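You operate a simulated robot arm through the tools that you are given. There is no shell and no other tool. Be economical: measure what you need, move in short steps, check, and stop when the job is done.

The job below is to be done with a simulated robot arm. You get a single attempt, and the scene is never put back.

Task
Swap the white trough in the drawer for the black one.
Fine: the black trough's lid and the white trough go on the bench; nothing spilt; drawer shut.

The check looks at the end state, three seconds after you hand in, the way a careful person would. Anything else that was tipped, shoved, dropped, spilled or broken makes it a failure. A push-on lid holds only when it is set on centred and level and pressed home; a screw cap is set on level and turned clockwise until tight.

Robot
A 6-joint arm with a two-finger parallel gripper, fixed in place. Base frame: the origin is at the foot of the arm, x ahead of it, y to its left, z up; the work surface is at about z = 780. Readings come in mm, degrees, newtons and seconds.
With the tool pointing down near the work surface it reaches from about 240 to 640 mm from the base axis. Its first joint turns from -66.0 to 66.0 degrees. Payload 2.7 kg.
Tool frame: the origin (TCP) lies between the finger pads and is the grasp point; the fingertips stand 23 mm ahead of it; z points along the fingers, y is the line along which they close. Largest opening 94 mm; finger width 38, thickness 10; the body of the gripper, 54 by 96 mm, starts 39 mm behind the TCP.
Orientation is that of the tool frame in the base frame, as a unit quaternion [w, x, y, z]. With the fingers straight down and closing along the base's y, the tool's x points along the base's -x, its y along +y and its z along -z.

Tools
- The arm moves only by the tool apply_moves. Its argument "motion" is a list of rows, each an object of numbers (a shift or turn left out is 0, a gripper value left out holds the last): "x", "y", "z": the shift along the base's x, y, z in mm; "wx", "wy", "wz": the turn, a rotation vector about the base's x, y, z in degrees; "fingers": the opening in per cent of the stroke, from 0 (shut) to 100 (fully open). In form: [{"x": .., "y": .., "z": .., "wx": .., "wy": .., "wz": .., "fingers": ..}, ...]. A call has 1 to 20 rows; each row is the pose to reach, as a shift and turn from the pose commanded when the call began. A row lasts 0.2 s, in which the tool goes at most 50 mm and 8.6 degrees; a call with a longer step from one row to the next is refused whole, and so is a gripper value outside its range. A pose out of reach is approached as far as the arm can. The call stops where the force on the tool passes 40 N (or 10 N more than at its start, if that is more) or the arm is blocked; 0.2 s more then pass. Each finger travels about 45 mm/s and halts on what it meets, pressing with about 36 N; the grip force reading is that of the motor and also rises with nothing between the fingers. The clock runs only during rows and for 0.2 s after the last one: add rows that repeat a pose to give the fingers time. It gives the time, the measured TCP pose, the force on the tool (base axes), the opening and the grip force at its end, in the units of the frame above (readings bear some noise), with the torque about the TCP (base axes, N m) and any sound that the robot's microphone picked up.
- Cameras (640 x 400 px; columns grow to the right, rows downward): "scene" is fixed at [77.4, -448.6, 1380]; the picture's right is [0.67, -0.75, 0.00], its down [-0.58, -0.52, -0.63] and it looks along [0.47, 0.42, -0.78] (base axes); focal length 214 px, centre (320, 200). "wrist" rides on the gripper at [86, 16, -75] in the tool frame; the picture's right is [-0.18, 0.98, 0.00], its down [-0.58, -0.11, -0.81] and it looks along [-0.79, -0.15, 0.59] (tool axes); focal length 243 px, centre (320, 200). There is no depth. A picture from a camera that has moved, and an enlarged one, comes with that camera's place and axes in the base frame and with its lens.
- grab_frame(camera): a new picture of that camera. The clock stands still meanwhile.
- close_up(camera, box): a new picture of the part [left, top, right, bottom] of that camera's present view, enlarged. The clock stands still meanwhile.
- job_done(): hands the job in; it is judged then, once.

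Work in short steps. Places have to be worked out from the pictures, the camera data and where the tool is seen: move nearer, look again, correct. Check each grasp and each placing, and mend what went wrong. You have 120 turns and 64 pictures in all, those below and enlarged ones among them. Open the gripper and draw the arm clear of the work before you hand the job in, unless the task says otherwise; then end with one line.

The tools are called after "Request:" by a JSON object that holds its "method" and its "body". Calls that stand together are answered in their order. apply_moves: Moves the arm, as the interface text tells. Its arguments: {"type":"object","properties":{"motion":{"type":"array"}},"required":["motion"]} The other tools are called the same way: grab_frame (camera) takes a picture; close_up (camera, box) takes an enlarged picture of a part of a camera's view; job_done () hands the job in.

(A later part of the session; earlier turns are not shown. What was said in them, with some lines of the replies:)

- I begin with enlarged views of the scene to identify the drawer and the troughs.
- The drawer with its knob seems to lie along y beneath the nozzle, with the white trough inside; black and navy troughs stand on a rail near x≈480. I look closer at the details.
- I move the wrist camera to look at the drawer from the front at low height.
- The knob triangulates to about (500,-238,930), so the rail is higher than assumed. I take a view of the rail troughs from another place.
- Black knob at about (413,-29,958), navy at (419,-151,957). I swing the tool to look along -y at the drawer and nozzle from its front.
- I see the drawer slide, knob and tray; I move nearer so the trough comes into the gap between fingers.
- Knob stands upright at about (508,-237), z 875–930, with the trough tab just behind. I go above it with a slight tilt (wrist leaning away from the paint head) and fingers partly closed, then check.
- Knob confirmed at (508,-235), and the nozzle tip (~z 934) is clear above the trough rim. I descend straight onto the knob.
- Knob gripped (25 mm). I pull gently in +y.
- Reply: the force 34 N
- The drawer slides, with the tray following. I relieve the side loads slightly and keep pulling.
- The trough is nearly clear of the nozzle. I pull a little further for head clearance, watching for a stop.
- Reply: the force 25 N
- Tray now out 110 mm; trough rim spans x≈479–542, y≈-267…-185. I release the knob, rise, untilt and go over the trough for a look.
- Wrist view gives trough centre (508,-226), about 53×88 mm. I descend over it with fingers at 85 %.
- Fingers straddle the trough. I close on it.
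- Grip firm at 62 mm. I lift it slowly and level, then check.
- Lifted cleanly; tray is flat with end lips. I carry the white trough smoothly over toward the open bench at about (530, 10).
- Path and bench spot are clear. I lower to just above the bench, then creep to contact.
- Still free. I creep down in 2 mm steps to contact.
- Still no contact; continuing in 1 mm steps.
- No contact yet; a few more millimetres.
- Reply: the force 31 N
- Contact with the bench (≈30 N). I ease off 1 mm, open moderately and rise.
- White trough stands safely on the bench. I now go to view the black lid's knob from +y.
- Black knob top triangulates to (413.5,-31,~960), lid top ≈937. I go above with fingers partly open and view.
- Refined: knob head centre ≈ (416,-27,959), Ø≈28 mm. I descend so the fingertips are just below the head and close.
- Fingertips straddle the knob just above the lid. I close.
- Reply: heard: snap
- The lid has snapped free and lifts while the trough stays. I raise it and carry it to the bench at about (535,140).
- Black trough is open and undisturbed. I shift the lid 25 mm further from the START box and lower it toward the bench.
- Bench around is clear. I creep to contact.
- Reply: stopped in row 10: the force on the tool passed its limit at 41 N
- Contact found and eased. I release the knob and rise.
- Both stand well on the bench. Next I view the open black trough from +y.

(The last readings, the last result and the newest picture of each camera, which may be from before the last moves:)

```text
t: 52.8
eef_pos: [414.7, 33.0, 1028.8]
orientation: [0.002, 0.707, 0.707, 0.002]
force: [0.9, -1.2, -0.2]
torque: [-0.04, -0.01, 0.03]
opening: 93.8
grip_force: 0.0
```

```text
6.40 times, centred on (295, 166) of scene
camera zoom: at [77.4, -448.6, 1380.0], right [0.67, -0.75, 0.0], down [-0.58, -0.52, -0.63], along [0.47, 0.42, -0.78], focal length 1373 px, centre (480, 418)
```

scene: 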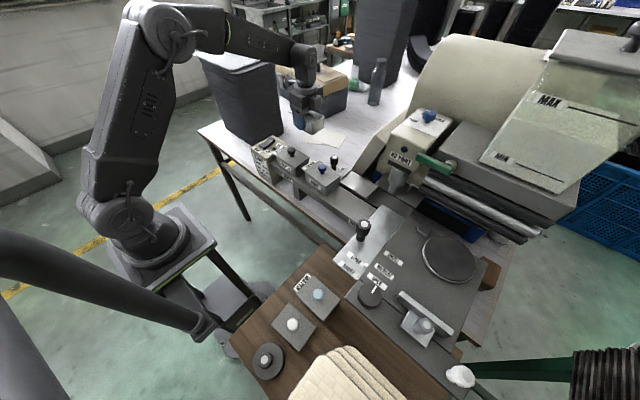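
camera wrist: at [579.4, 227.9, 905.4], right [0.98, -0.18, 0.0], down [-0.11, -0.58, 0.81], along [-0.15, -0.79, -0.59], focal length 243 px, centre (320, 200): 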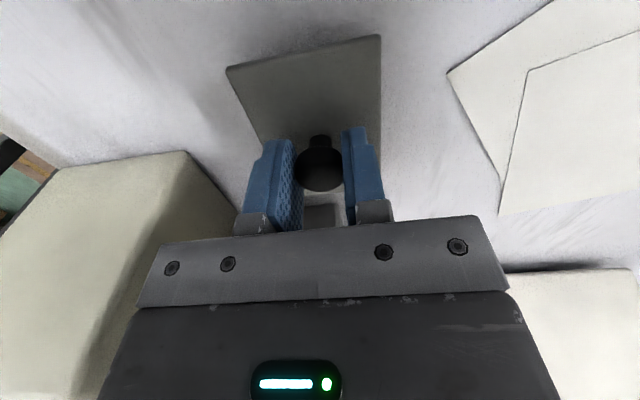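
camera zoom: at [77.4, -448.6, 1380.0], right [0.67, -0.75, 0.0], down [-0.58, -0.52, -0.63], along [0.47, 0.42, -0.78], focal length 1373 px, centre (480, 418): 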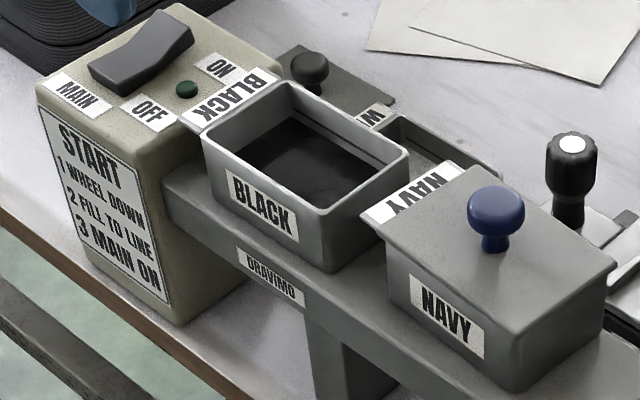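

Black trough centred at about (415.5,-27), rim ≈938, bottom ≈894. I descend with fingers open to z≈924.

Request:
{"method": "apply_moves", "body": {"motion": [{"y": -30, "fingers": 92}, {"y": -60}, {"y": -60, "z": -35}, {"y": -60, "z": -70}, {"y": -60, "z": -95}, {"y": -60, "z": -105}, {"y": -60, "z": -105}]}}

Request:
{"method": "close_up", "body": {"camera": "wrist", "box": [140, 30, 500, 240]}}

Request:
{"method": "close_up", "body": {"camera": "scene", "box": [245, 125, 345, 187]}}

```text
t: 54.4
eef_pos: [416.5, -28.4, 922.9]
orientation: [0.002, 0.707, 0.707, 0.002]
force: [0.7, -0.4, 0.0]
torque: [0.02, -0.01, -0.01]
opening: 86.5
grip_force: 0.0
```

```text
1.78 times, centred on (320, 135) of wrist
camera zoom: at [433.3, 59.7, 996.6], right [0.98, -0.18, 0.01], down [-0.11, -0.58, 0.81], along [-0.14, -0.79, -0.59], focal length 431 px, centre (320, 316)
```

zoom: 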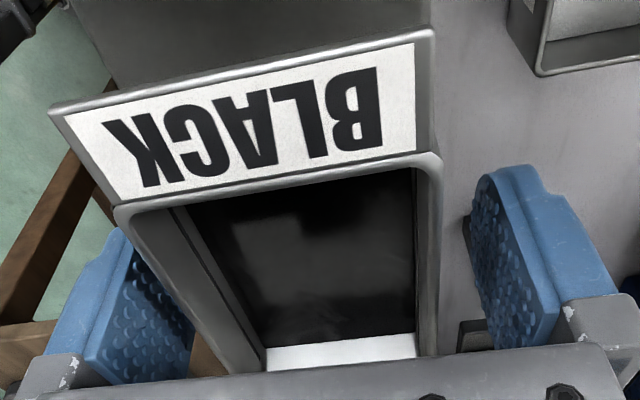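

```text
6.40 times, centred on (295, 156) of scene
camera zoom: at [77.4, -448.6, 1380.0], right [0.67, -0.75, 0.0], down [-0.58, -0.52, -0.63], along [0.47, 0.42, -0.78], focal length 1373 px, centre (480, 482)
```

zoom: 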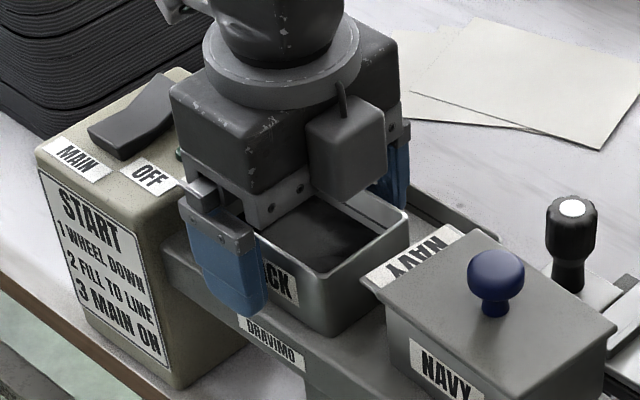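

View geometry matches the white grasp except ~3.5 mm in x; I shift and close.

Request:
{"method": "apply_moves", "body": {"motion": [{"x": -3.5, "z": 0.5}, {"x": -3.5, "z": 0.5, "fingers": 75}, {"x": -3.5, "z": 0.5, "fingers": 60}, {"x": -3.5, "z": 0.5, "fingers": 50}, {"x": -3.5, "z": 0.5, "fingers": 45}, {"x": -3.5, "z": 0.5, "fingers": 45}]}}

Request:
{"method": "close_up", "body": {"camera": "wrist", "box": [140, 40, 480, 250]}}

```text
t: 55.8
eef_pos: [412.6, -27.1, 923.3]
orientation: [0.002, 0.707, 0.707, 0.002]
force: [0.9, 0.0, 0.8]
torque: [-0.04, 0.13, 0.03]
opening: 61.7
grip_force: 36.0
```

```text
1.88 times, centred on (310, 145) of wrist
camera zoom: at [429.4, 60.1, 998.0], right [0.98, -0.18, 0.01], down [-0.11, -0.58, 0.81], along [-0.14, -0.79, -0.59], focal length 457 px, centre (339, 304)
```

zoom: 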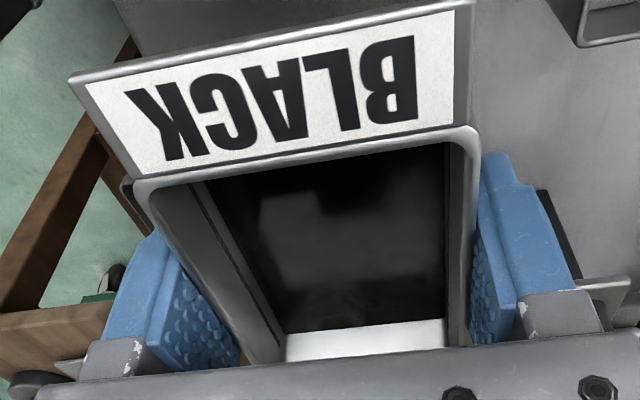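

Gripped at 62 mm, about 4 mm higher on the trough than before. I lift slowly.

Request:
{"method": "apply_moves", "body": {"motion": [{"z": 1}, {"z": 3}, {"z": 7}, {"z": 13}, {"z": 20}, {"z": 28}, {"z": 36}, {"z": 45}, {"z": 54}, {"z": 62}, {"z": 69}, {"z": 74}, {"z": 77}, {"z": 78}]}}

Request:
{"method": "close_up", "body": {"camera": "scene", "box": [245, 115, 385, 203]}}

```text
t: 58.8
eef_pos: [411.5, -29.8, 1002.3]
orientation: [0.002, 0.707, 0.707, 0.002]
force: [0.4, 0.2, -3.3]
torque: [-0.03, -0.01, -0.01]
opening: 61.7
grip_force: 35.7
```

```text
4.55 times, centred on (315, 159) of scene
camera zoom: at [77.5, -448.6, 1380.0], right [0.67, -0.75, 0.0], down [-0.58, -0.52, -0.63], along [0.47, 0.42, -0.78], focal length 975 px, centre (343, 386)
```

zoom: 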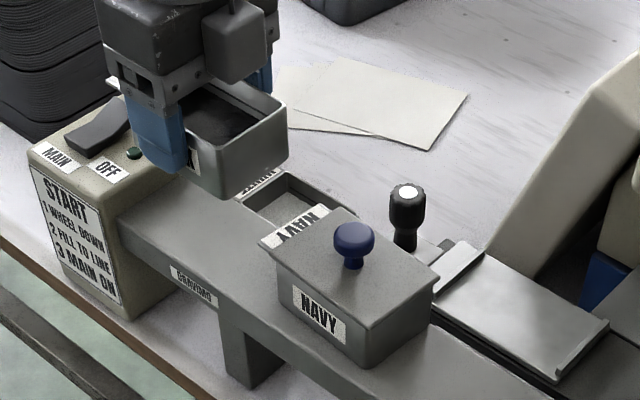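

Level and steady. I carry it: first +x, then -y over the tray at (508.5,-226.5).

Request:
{"method": "apply_moves", "body": {"motion": [{"x": 2}, {"x": 7}, {"x": 15}, {"x": 26}, {"x": 38}, {"x": 50}, {"x": 62}, {"x": 74, "y": -2}, {"x": 84, "y": -6}, {"x": 91, "y": -13}, {"x": 95, "y": -22}, {"x": 96, "y": -33}, {"x": 96, "y": -45}, {"x": 96, "y": -58}, {"x": 96, "y": -71}, {"x": 96, "y": -82}, {"x": 96, "y": -90}, {"x": 96, "y": -95}, {"x": 96, "y": -97}]}}

Request:
{"method": "apply_moves", "body": {"motion": [{"y": -2}, {"y": -6}, {"y": -13}, {"y": -22}, {"y": -33}, {"y": -45}, {"y": -57}, {"y": -69}, {"y": -80}, {"y": -89}, {"y": -96}, {"y": -100}, {"y": -102}]}}

Request:
{"method": "close_up", "body": {"camera": "scene", "box": [290, 120, 430, 208]}}

```text
t: 62.8
eef_pos: [509.1, -127.5, 1003.0]
orientation: [0.001, 0.707, 0.707, 0.002]
force: [-1.2, 0.0, -3.0]
torque: [-0.02, -0.03, 0.01]
opening: 61.7
grip_force: 36.1
```

```text
t: 65.6
eef_pos: [508.8, -228.8, 1002.6]
orientation: [0.002, 0.707, 0.707, 0.002]
force: [-0.9, 0.2, -2.1]
torque: [0.02, -0.02, 0.01]
opening: 61.9
grip_force: 36.3
```

```text
4.55 times, centred on (360, 164) of scene
camera zoom: at [77.5, -448.7, 1380.0], right [0.67, -0.75, 0.0], down [-0.58, -0.52, -0.63], along [0.47, 0.42, -0.78], focal length 975 px, centre (138, 364)
```

zoom: 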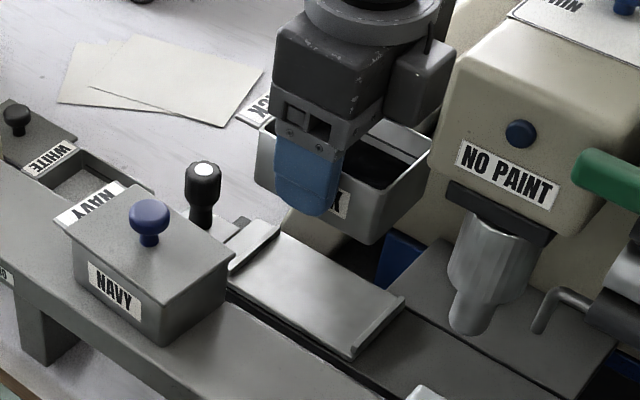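

Black trough sits over the tray nearly exactly where the white one was. I nudge +1.5 mm in y and lower to just above the tray.

Request:
{"method": "apply_moves", "body": {"motion": [{"y": 1.5, "z": -2}, {"y": 1.5, "z": -7}, {"y": 1.5, "z": -14}, {"y": 1.5, "z": -23}, {"y": 1.5, "z": -33}, {"y": 1.5, "z": -43}, {"y": 1.5, "z": -53}, {"y": 1.5, "z": -62}, {"y": 1.5, "z": -69}, {"y": 1.5, "z": -74}, {"y": 1.5, "z": -77}, {"y": 1.5, "z": -78}]}}

Request:
{"method": "close_up", "body": {"camera": "scene", "box": [320, 140, 420, 203]}}

```text
t: 68.2
eef_pos: [508.9, -227.2, 925.0]
orientation: [0.002, 0.707, 0.707, 0.001]
force: [-0.1, 0.0, -2.7]
torque: [-0.01, -0.04, 0.02]
opening: 61.8
grip_force: 36.1
```

```text
6.35 times, centred on (370, 172) of scene
camera zoom: at [77.5, -448.7, 1380.0], right [0.67, -0.75, 0.0], down [-0.58, -0.52, -0.63], along [0.47, 0.42, -0.78], focal length 1362 px, centre (2, 381)
```

zoom: 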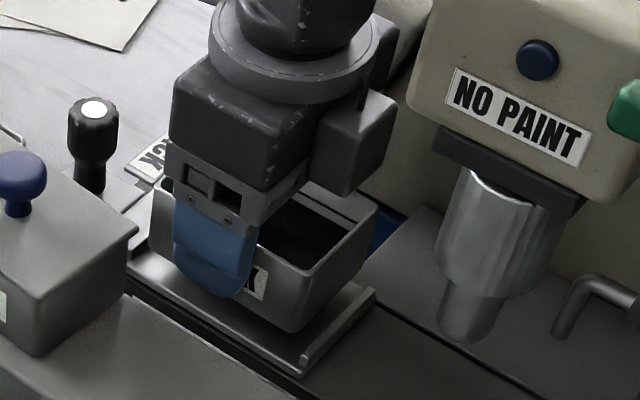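

About 12 mm above the tray; I shift slightly (+1.5 y, -1 x) and creep down, watching the contact height (expected ≈912).

Request:
{"method": "apply_moves", "body": {"motion": [{"x": -1, "y": 1.5, "z": -2}, {"x": -1, "y": 1.5, "z": -4}, {"x": -1, "y": 1.5, "z": -6}, {"x": -1, "y": 1.5, "z": -7.5}, {"x": -1, "y": 1.5, "z": -9}, {"x": -1, "y": 1.5, "z": -10}, {"x": -1, "y": 1.5, "z": -10}]}}

```text
t: 69.8
eef_pos: [507.6, -224.8, 912.7]
orientation: [0.001, 0.708, 0.706, 0.002]
force: [-0.4, 0.0, -2.4]
torque: [0.01, 0.0, 0.0]
opening: 61.9
grip_force: 35.8
```

Request:
{"method": "apply_moves", "body": {"motion": [{"z": -1}, {"z": -2}, {"z": -3}, {"z": -4}, {"z": -5}]}}

Request:
{"method": "close_up", "body": {"camera": "scene", "box": [320, 140, 420, 203]}}

```text
t: 71.0
eef_pos: [507.8, -225.4, 912.0]
orientation: [0.004, 0.707, 0.707, 0.002]
force: [-2.8, 0.6, 12.2]
torque: [0.58, 0.58, 0.14]
opening: 61.6
grip_force: 36.3
```

```text
6.35 times, centred on (370, 172) of scene
camera zoom: at [77.1, -448.6, 1380.0], right [0.67, -0.75, 0.0], down [-0.58, -0.52, -0.63], along [0.47, 0.42, -0.78], focal length 1362 px, centre (2, 381)
```

zoom: 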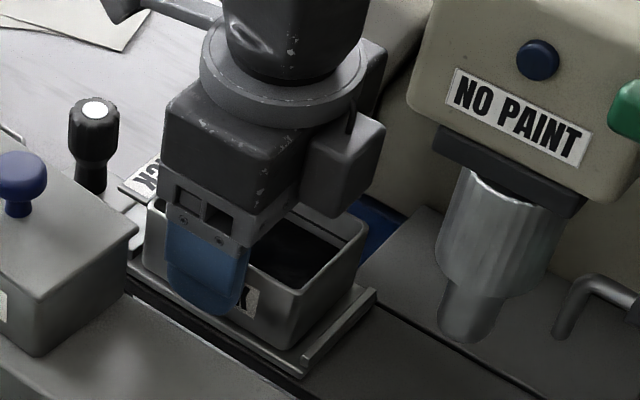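

Contact around 911–912 as expected, but torque hints at a corner touching first. I look closely with the wrist camera before releasing.

Request:
{"method": "close_up", "body": {"camera": "wrist", "box": [140, 0, 480, 250]}}

Request:
{"method": "close_up", "body": {"camera": "scene", "box": [335, 160, 385, 202]}}

```text
1.60 times, centred on (310, 125) of wrist
camera zoom: at [524.1, -138.1, 985.5], right [0.98, -0.18, 0.01], down [-0.11, -0.58, 0.81], along [-0.14, -0.79, -0.59], focal length 388 px, centre (336, 320)
```

zoom: 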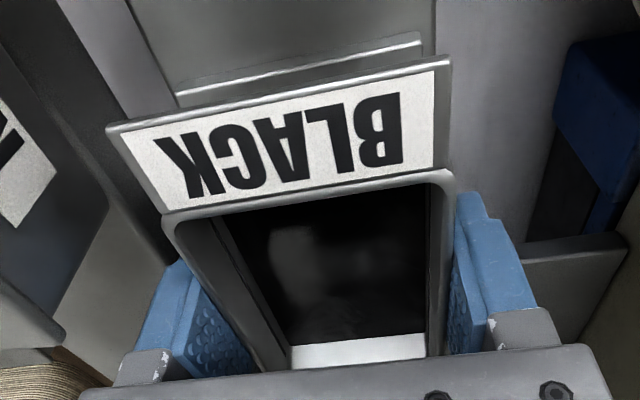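

```text
9.52 times, centred on (360, 181) of scene
camera zoom: at [77.1, -448.6, 1380.0], right [0.67, -0.75, 0.0], down [-0.58, -0.52, -0.63], along [0.47, 0.42, -0.78], focal length 2043 px, centre (-61, 381)
```

zoom: 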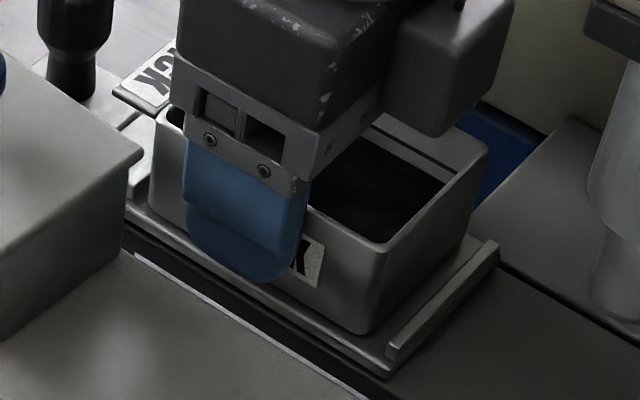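

The trough lies between the lips. I ease the load off, release, and inspect.

Request:
{"method": "apply_moves", "body": {"motion": [{"z": 1.5}, {"z": 1.5}, {"z": 1.5, "fingers": 70}, {"z": 1.5, "fingers": 80}, {"z": 1.5, "fingers": 82}, {"z": 1.5, "fingers": 82}]}}

Request:
{"method": "apply_moves", "body": {"motion": [{"z": 10}, {"z": 35}, {"z": 65}, {"z": 92}, {"z": 100, "y": 25}, {"z": 100, "y": 56}]}}

Request:
{"method": "close_up", "body": {"camera": "scene", "box": [320, 145, 420, 208]}}

Request:
{"method": "close_up", "body": {"camera": "wrist", "box": [200, 0, 440, 200]}}

```text
t: 72.4
eef_pos: [507.6, -225.5, 910.5]
orientation: [0.002, 0.707, 0.707, 0.001]
force: [0.6, 0.4, 0.5]
torque: [0.04, -0.03, -0.01]
opening: 77.1
grip_force: 0.0
```

```text
t: 73.8
eef_pos: [507.2, -169.8, 1010.6]
orientation: [0.002, 0.707, 0.707, 0.002]
force: [0.1, 0.5, 0.1]
torque: [-0.03, -0.01, 0.02]
opening: 77.1
grip_force: 0.1
```

```text
6.35 times, centred on (370, 176) of scene
camera zoom: at [77.4, -448.7, 1380.0], right [0.67, -0.75, 0.0], down [-0.58, -0.52, -0.63], along [0.47, 0.42, -0.78], focal length 1362 px, centre (2, 349)
```

zoom: 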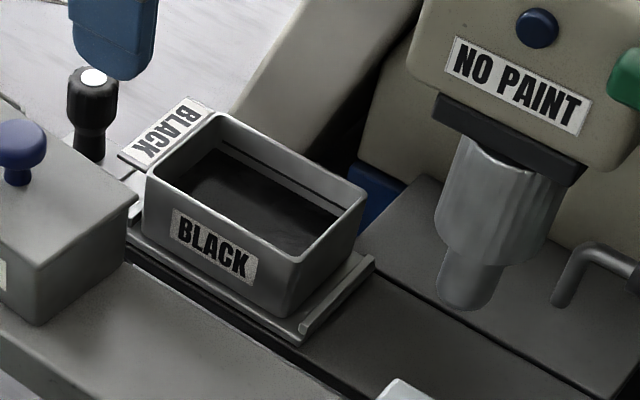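

```text
2.00 times, centred on (320, 100) of wrist
camera zoom: at [522.7, -81.8, 1084.1], right [0.98, -0.18, 0.0], down [-0.11, -0.58, 0.81], along [-0.15, -0.79, -0.59], focal length 485 px, centre (320, 400)
```

zoom: 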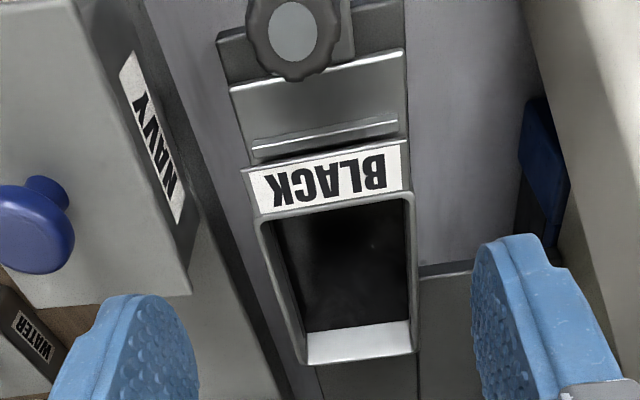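

The black trough is seated level between the lips, same spot as the white one. I return to the drawer knob with the same tilt as before.

Request:
{"method": "apply_moves", "body": {"motion": [{"y": 25, "wx": -7.5, "fingers": 60}, {"y": 49, "wx": -15}, {"y": 49, "wx": -15}, {"y": 49, "wx": -15, "z": -30}, {"y": 49, "wx": -15, "z": -60}, {"y": 49, "wx": -15, "z": -89}, {"y": 49, "wx": -15, "z": -89, "fingers": 40}, {"y": 49, "wx": -15, "z": -89, "fingers": 10}, {"y": 49, "wx": -15, "z": -89, "fingers": 10}]}}

Request:
{"method": "grab_frame", "body": {"camera": "wrist"}}

```text
t: 75.8
eef_pos: [507.2, -122.0, 924.8]
orientation: [0.096, 0.701, 0.701, -0.089]
force: [11.8, -0.8, -4.4]
torque: [-0.12, -0.24, 0.0]
opening: 25.1
grip_force: 45.1
```

```text
11 pictures are left
camera wrist: at [523.1, -17.9, 973.8], right [0.98, -0.17, 0.06], down [-0.12, -0.35, 0.93], along [-0.14, -0.92, -0.37], focal length 243 px, centre (320, 200)
```

wrist: 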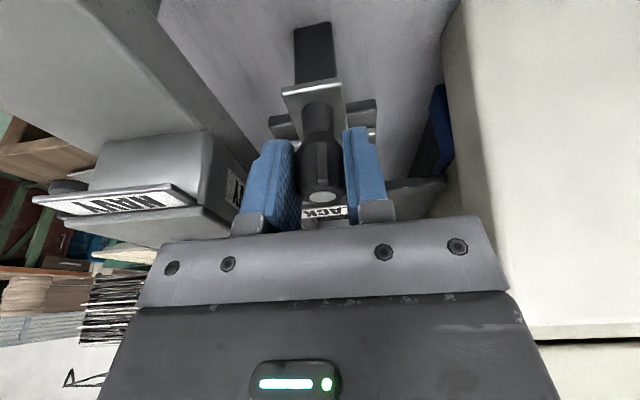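

Knob gripped. I push the drawer in smoothly, first 50 mm.

Request:
{"method": "apply_moves", "body": {"motion": [{"x": 0.5, "y": -1}, {"x": 0.5, "y": -4}, {"x": 0.5, "y": -8}, {"x": 0.5, "y": -13}, {"x": 0.5, "y": -19}, {"x": 0.5, "y": -25}, {"x": 0.5, "y": -31}, {"x": 0.5, "y": -37}, {"x": 0.5, "y": -42}, {"x": 0.5, "y": -46}, {"x": 0.5, "y": -49}, {"x": 0.5, "y": -50}]}}

Request:
{"method": "close_up", "body": {"camera": "scene", "box": [320, 145, 420, 208]}}

```text
t: 78.4
eef_pos: [507.1, -169.9, 923.5]
orientation: [0.093, 0.701, 0.701, -0.09]
force: [-22.8, -0.3, 30.1]
torque: [0.0, 0.45, -0.17]
opening: 25.0
grip_force: 45.0
```

```text
6.35 times, centred on (370, 176) of scene
camera zoom: at [76.4, -448.5, 1380.1], right [0.67, -0.75, 0.0], down [-0.58, -0.52, -0.63], along [0.47, 0.42, -0.78], focal length 1362 px, centre (2, 349)
```

zoom: 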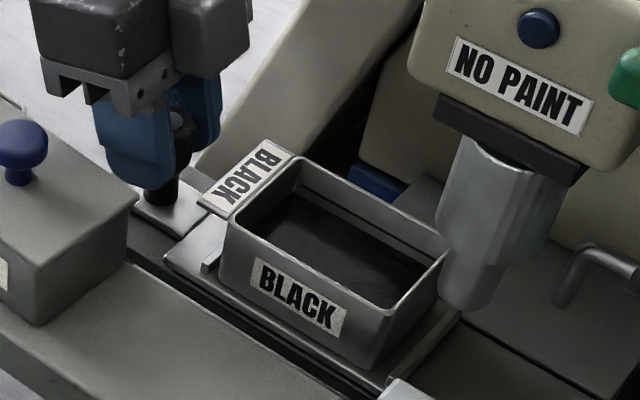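

Trough rides along well. I relieve the z/x load and continue.

Request:
{"method": "apply_moves", "body": {"motion": [{"x": -0.8, "z": 1.5}, {"x": -0.8, "z": 1.5, "y": -3}, {"x": -0.8, "z": 1.5, "y": -7}, {"x": -0.8, "z": 1.5, "y": -12}, {"x": -0.8, "z": 1.5, "y": -18}, {"x": -0.8, "z": 1.5, "y": -24}, {"x": -0.8, "z": 1.5, "y": -30}, {"x": -0.8, "z": 1.5, "y": -36}, {"x": -0.8, "z": 1.5, "y": -42}, {"x": -0.8, "z": 1.5, "y": -47}, {"x": -0.8, "z": 1.5, "y": -51}, {"x": -0.8, "z": 1.5, "y": -53}]}}

Request:
{"method": "close_up", "body": {"camera": "scene", "box": [345, 155, 425, 205]}}

```text
t: 81.0
eef_pos: [506.2, -223.0, 923.8]
orientation: [0.094, 0.701, 0.701, -0.09]
force: [-6.3, 0.8, 16.3]
torque: [-0.09, 0.13, -0.02]
opening: 25.0
grip_force: 44.4
```

```text
8.00 times, centred on (385, 180) of scene
camera zoom: at [77.0, -448.5, 1380.0], right [0.67, -0.75, 0.0], down [-0.58, -0.52, -0.63], along [0.47, 0.42, -0.78], focal length 1716 px, centre (-200, 360)
```

zoom: 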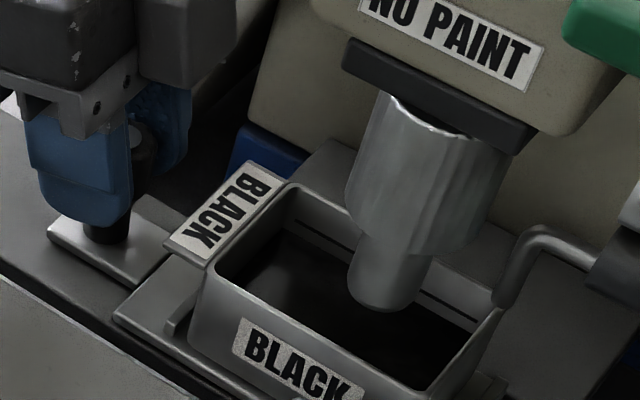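

About 10 mm remains. I push in small steps to the stop.

Request:
{"method": "apply_moves", "body": {"motion": [{"z": 1, "y": -1.5}, {"z": 1, "y": -3}, {"z": 1, "y": -4.5}, {"z": 1, "y": -6}, {"z": 1, "y": -7.5}, {"z": 1, "y": -9}, {"z": 1, "y": -10.5}, {"z": 1, "y": -12}, {"z": 1, "y": -13.5}]}}

Request:
{"method": "close_up", "body": {"camera": "scene", "box": [345, 155, 425, 205]}}

```text
t: 83.0
eef_pos: [506.8, -234.9, 924.5]
orientation: [0.091, 0.701, 0.701, -0.09]
force: [-8.6, 25.1, -5.0]
torque: [-0.23, 0.22, -0.05]
opening: 25.2
grip_force: 45.4
```

```text
8.00 times, centred on (385, 180) of scene
camera zoom: at [77.3, -448.0, 1380.2], right [0.67, -0.75, 0.0], down [-0.58, -0.52, -0.62], along [0.47, 0.42, -0.78], focal length 1716 px, centre (-200, 360)
```

zoom: 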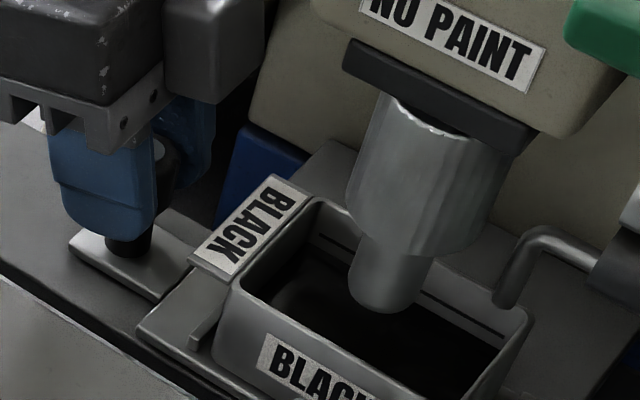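

The drawer is against its stop (25 N) and the view matches the initial closed position. I release and withdraw.

Request:
{"method": "apply_moves", "body": {"motion": [{"y": 1}, {"y": 1, "fingers": 40}, {"y": 1, "fingers": 60}, {"y": 1, "fingers": 60}, {"y": 1, "fingers": 60, "z": 3}, {"y": 1, "z": 25}, {"y": 1, "z": 55}, {"y": 1, "z": 90}, {"y": 20, "z": 110, "wx": 7.5}, {"y": 50, "z": 130, "wx": 15}, {"y": 90, "z": 150, "wx": 15}, {"x": -20, "y": 130, "z": 170, "wx": 15, "fingers": 100}]}}

Request:
{"method": "grab_frame", "body": {"camera": "scene"}}

Request:
{"method": "close_up", "body": {"camera": "scene", "box": [345, 155, 425, 205]}}

```text
t: 85.6
eef_pos: [488.8, -104.8, 1095.4]
orientation: [0.001, 0.707, 0.707, 0.001]
force: [0.7, 0.0, 0.1]
torque: [-0.01, 0.0, 0.01]
opening: 91.1
grip_force: 0.0
```

```text
7 pictures are left
```

scene: 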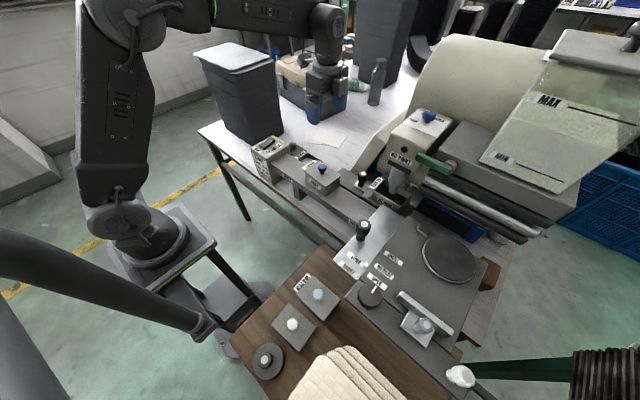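

```text
8.00 times, centred on (385, 180) of scene
camera zoom: at [77.4, -448.7, 1380.0], right [0.67, -0.75, 0.0], down [-0.58, -0.52, -0.63], along [0.47, 0.42, -0.78], focal length 1716 px, centre (-200, 360)
```

zoom: 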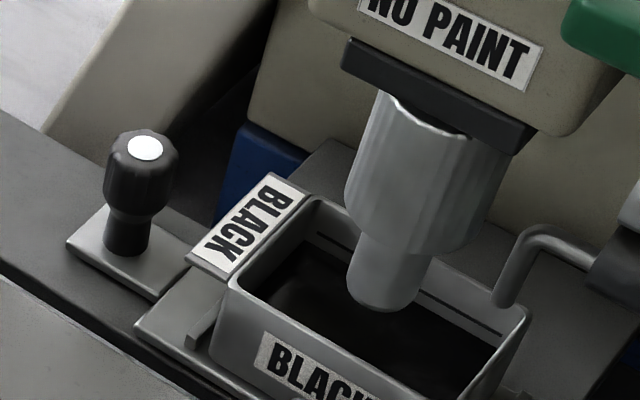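

The drawer is shut in its original position with the black trough under the nozzle. The lid and white trough are on the bench, and the arm is clear and open. I hand in.

Request:
{"method": "job_done", "body": {}}

```text
The job is handed in.
```

The black trough is in the shut drawer with its lid off. The white trough and the black lid are on the bench, and I saw no spills in the pictures.
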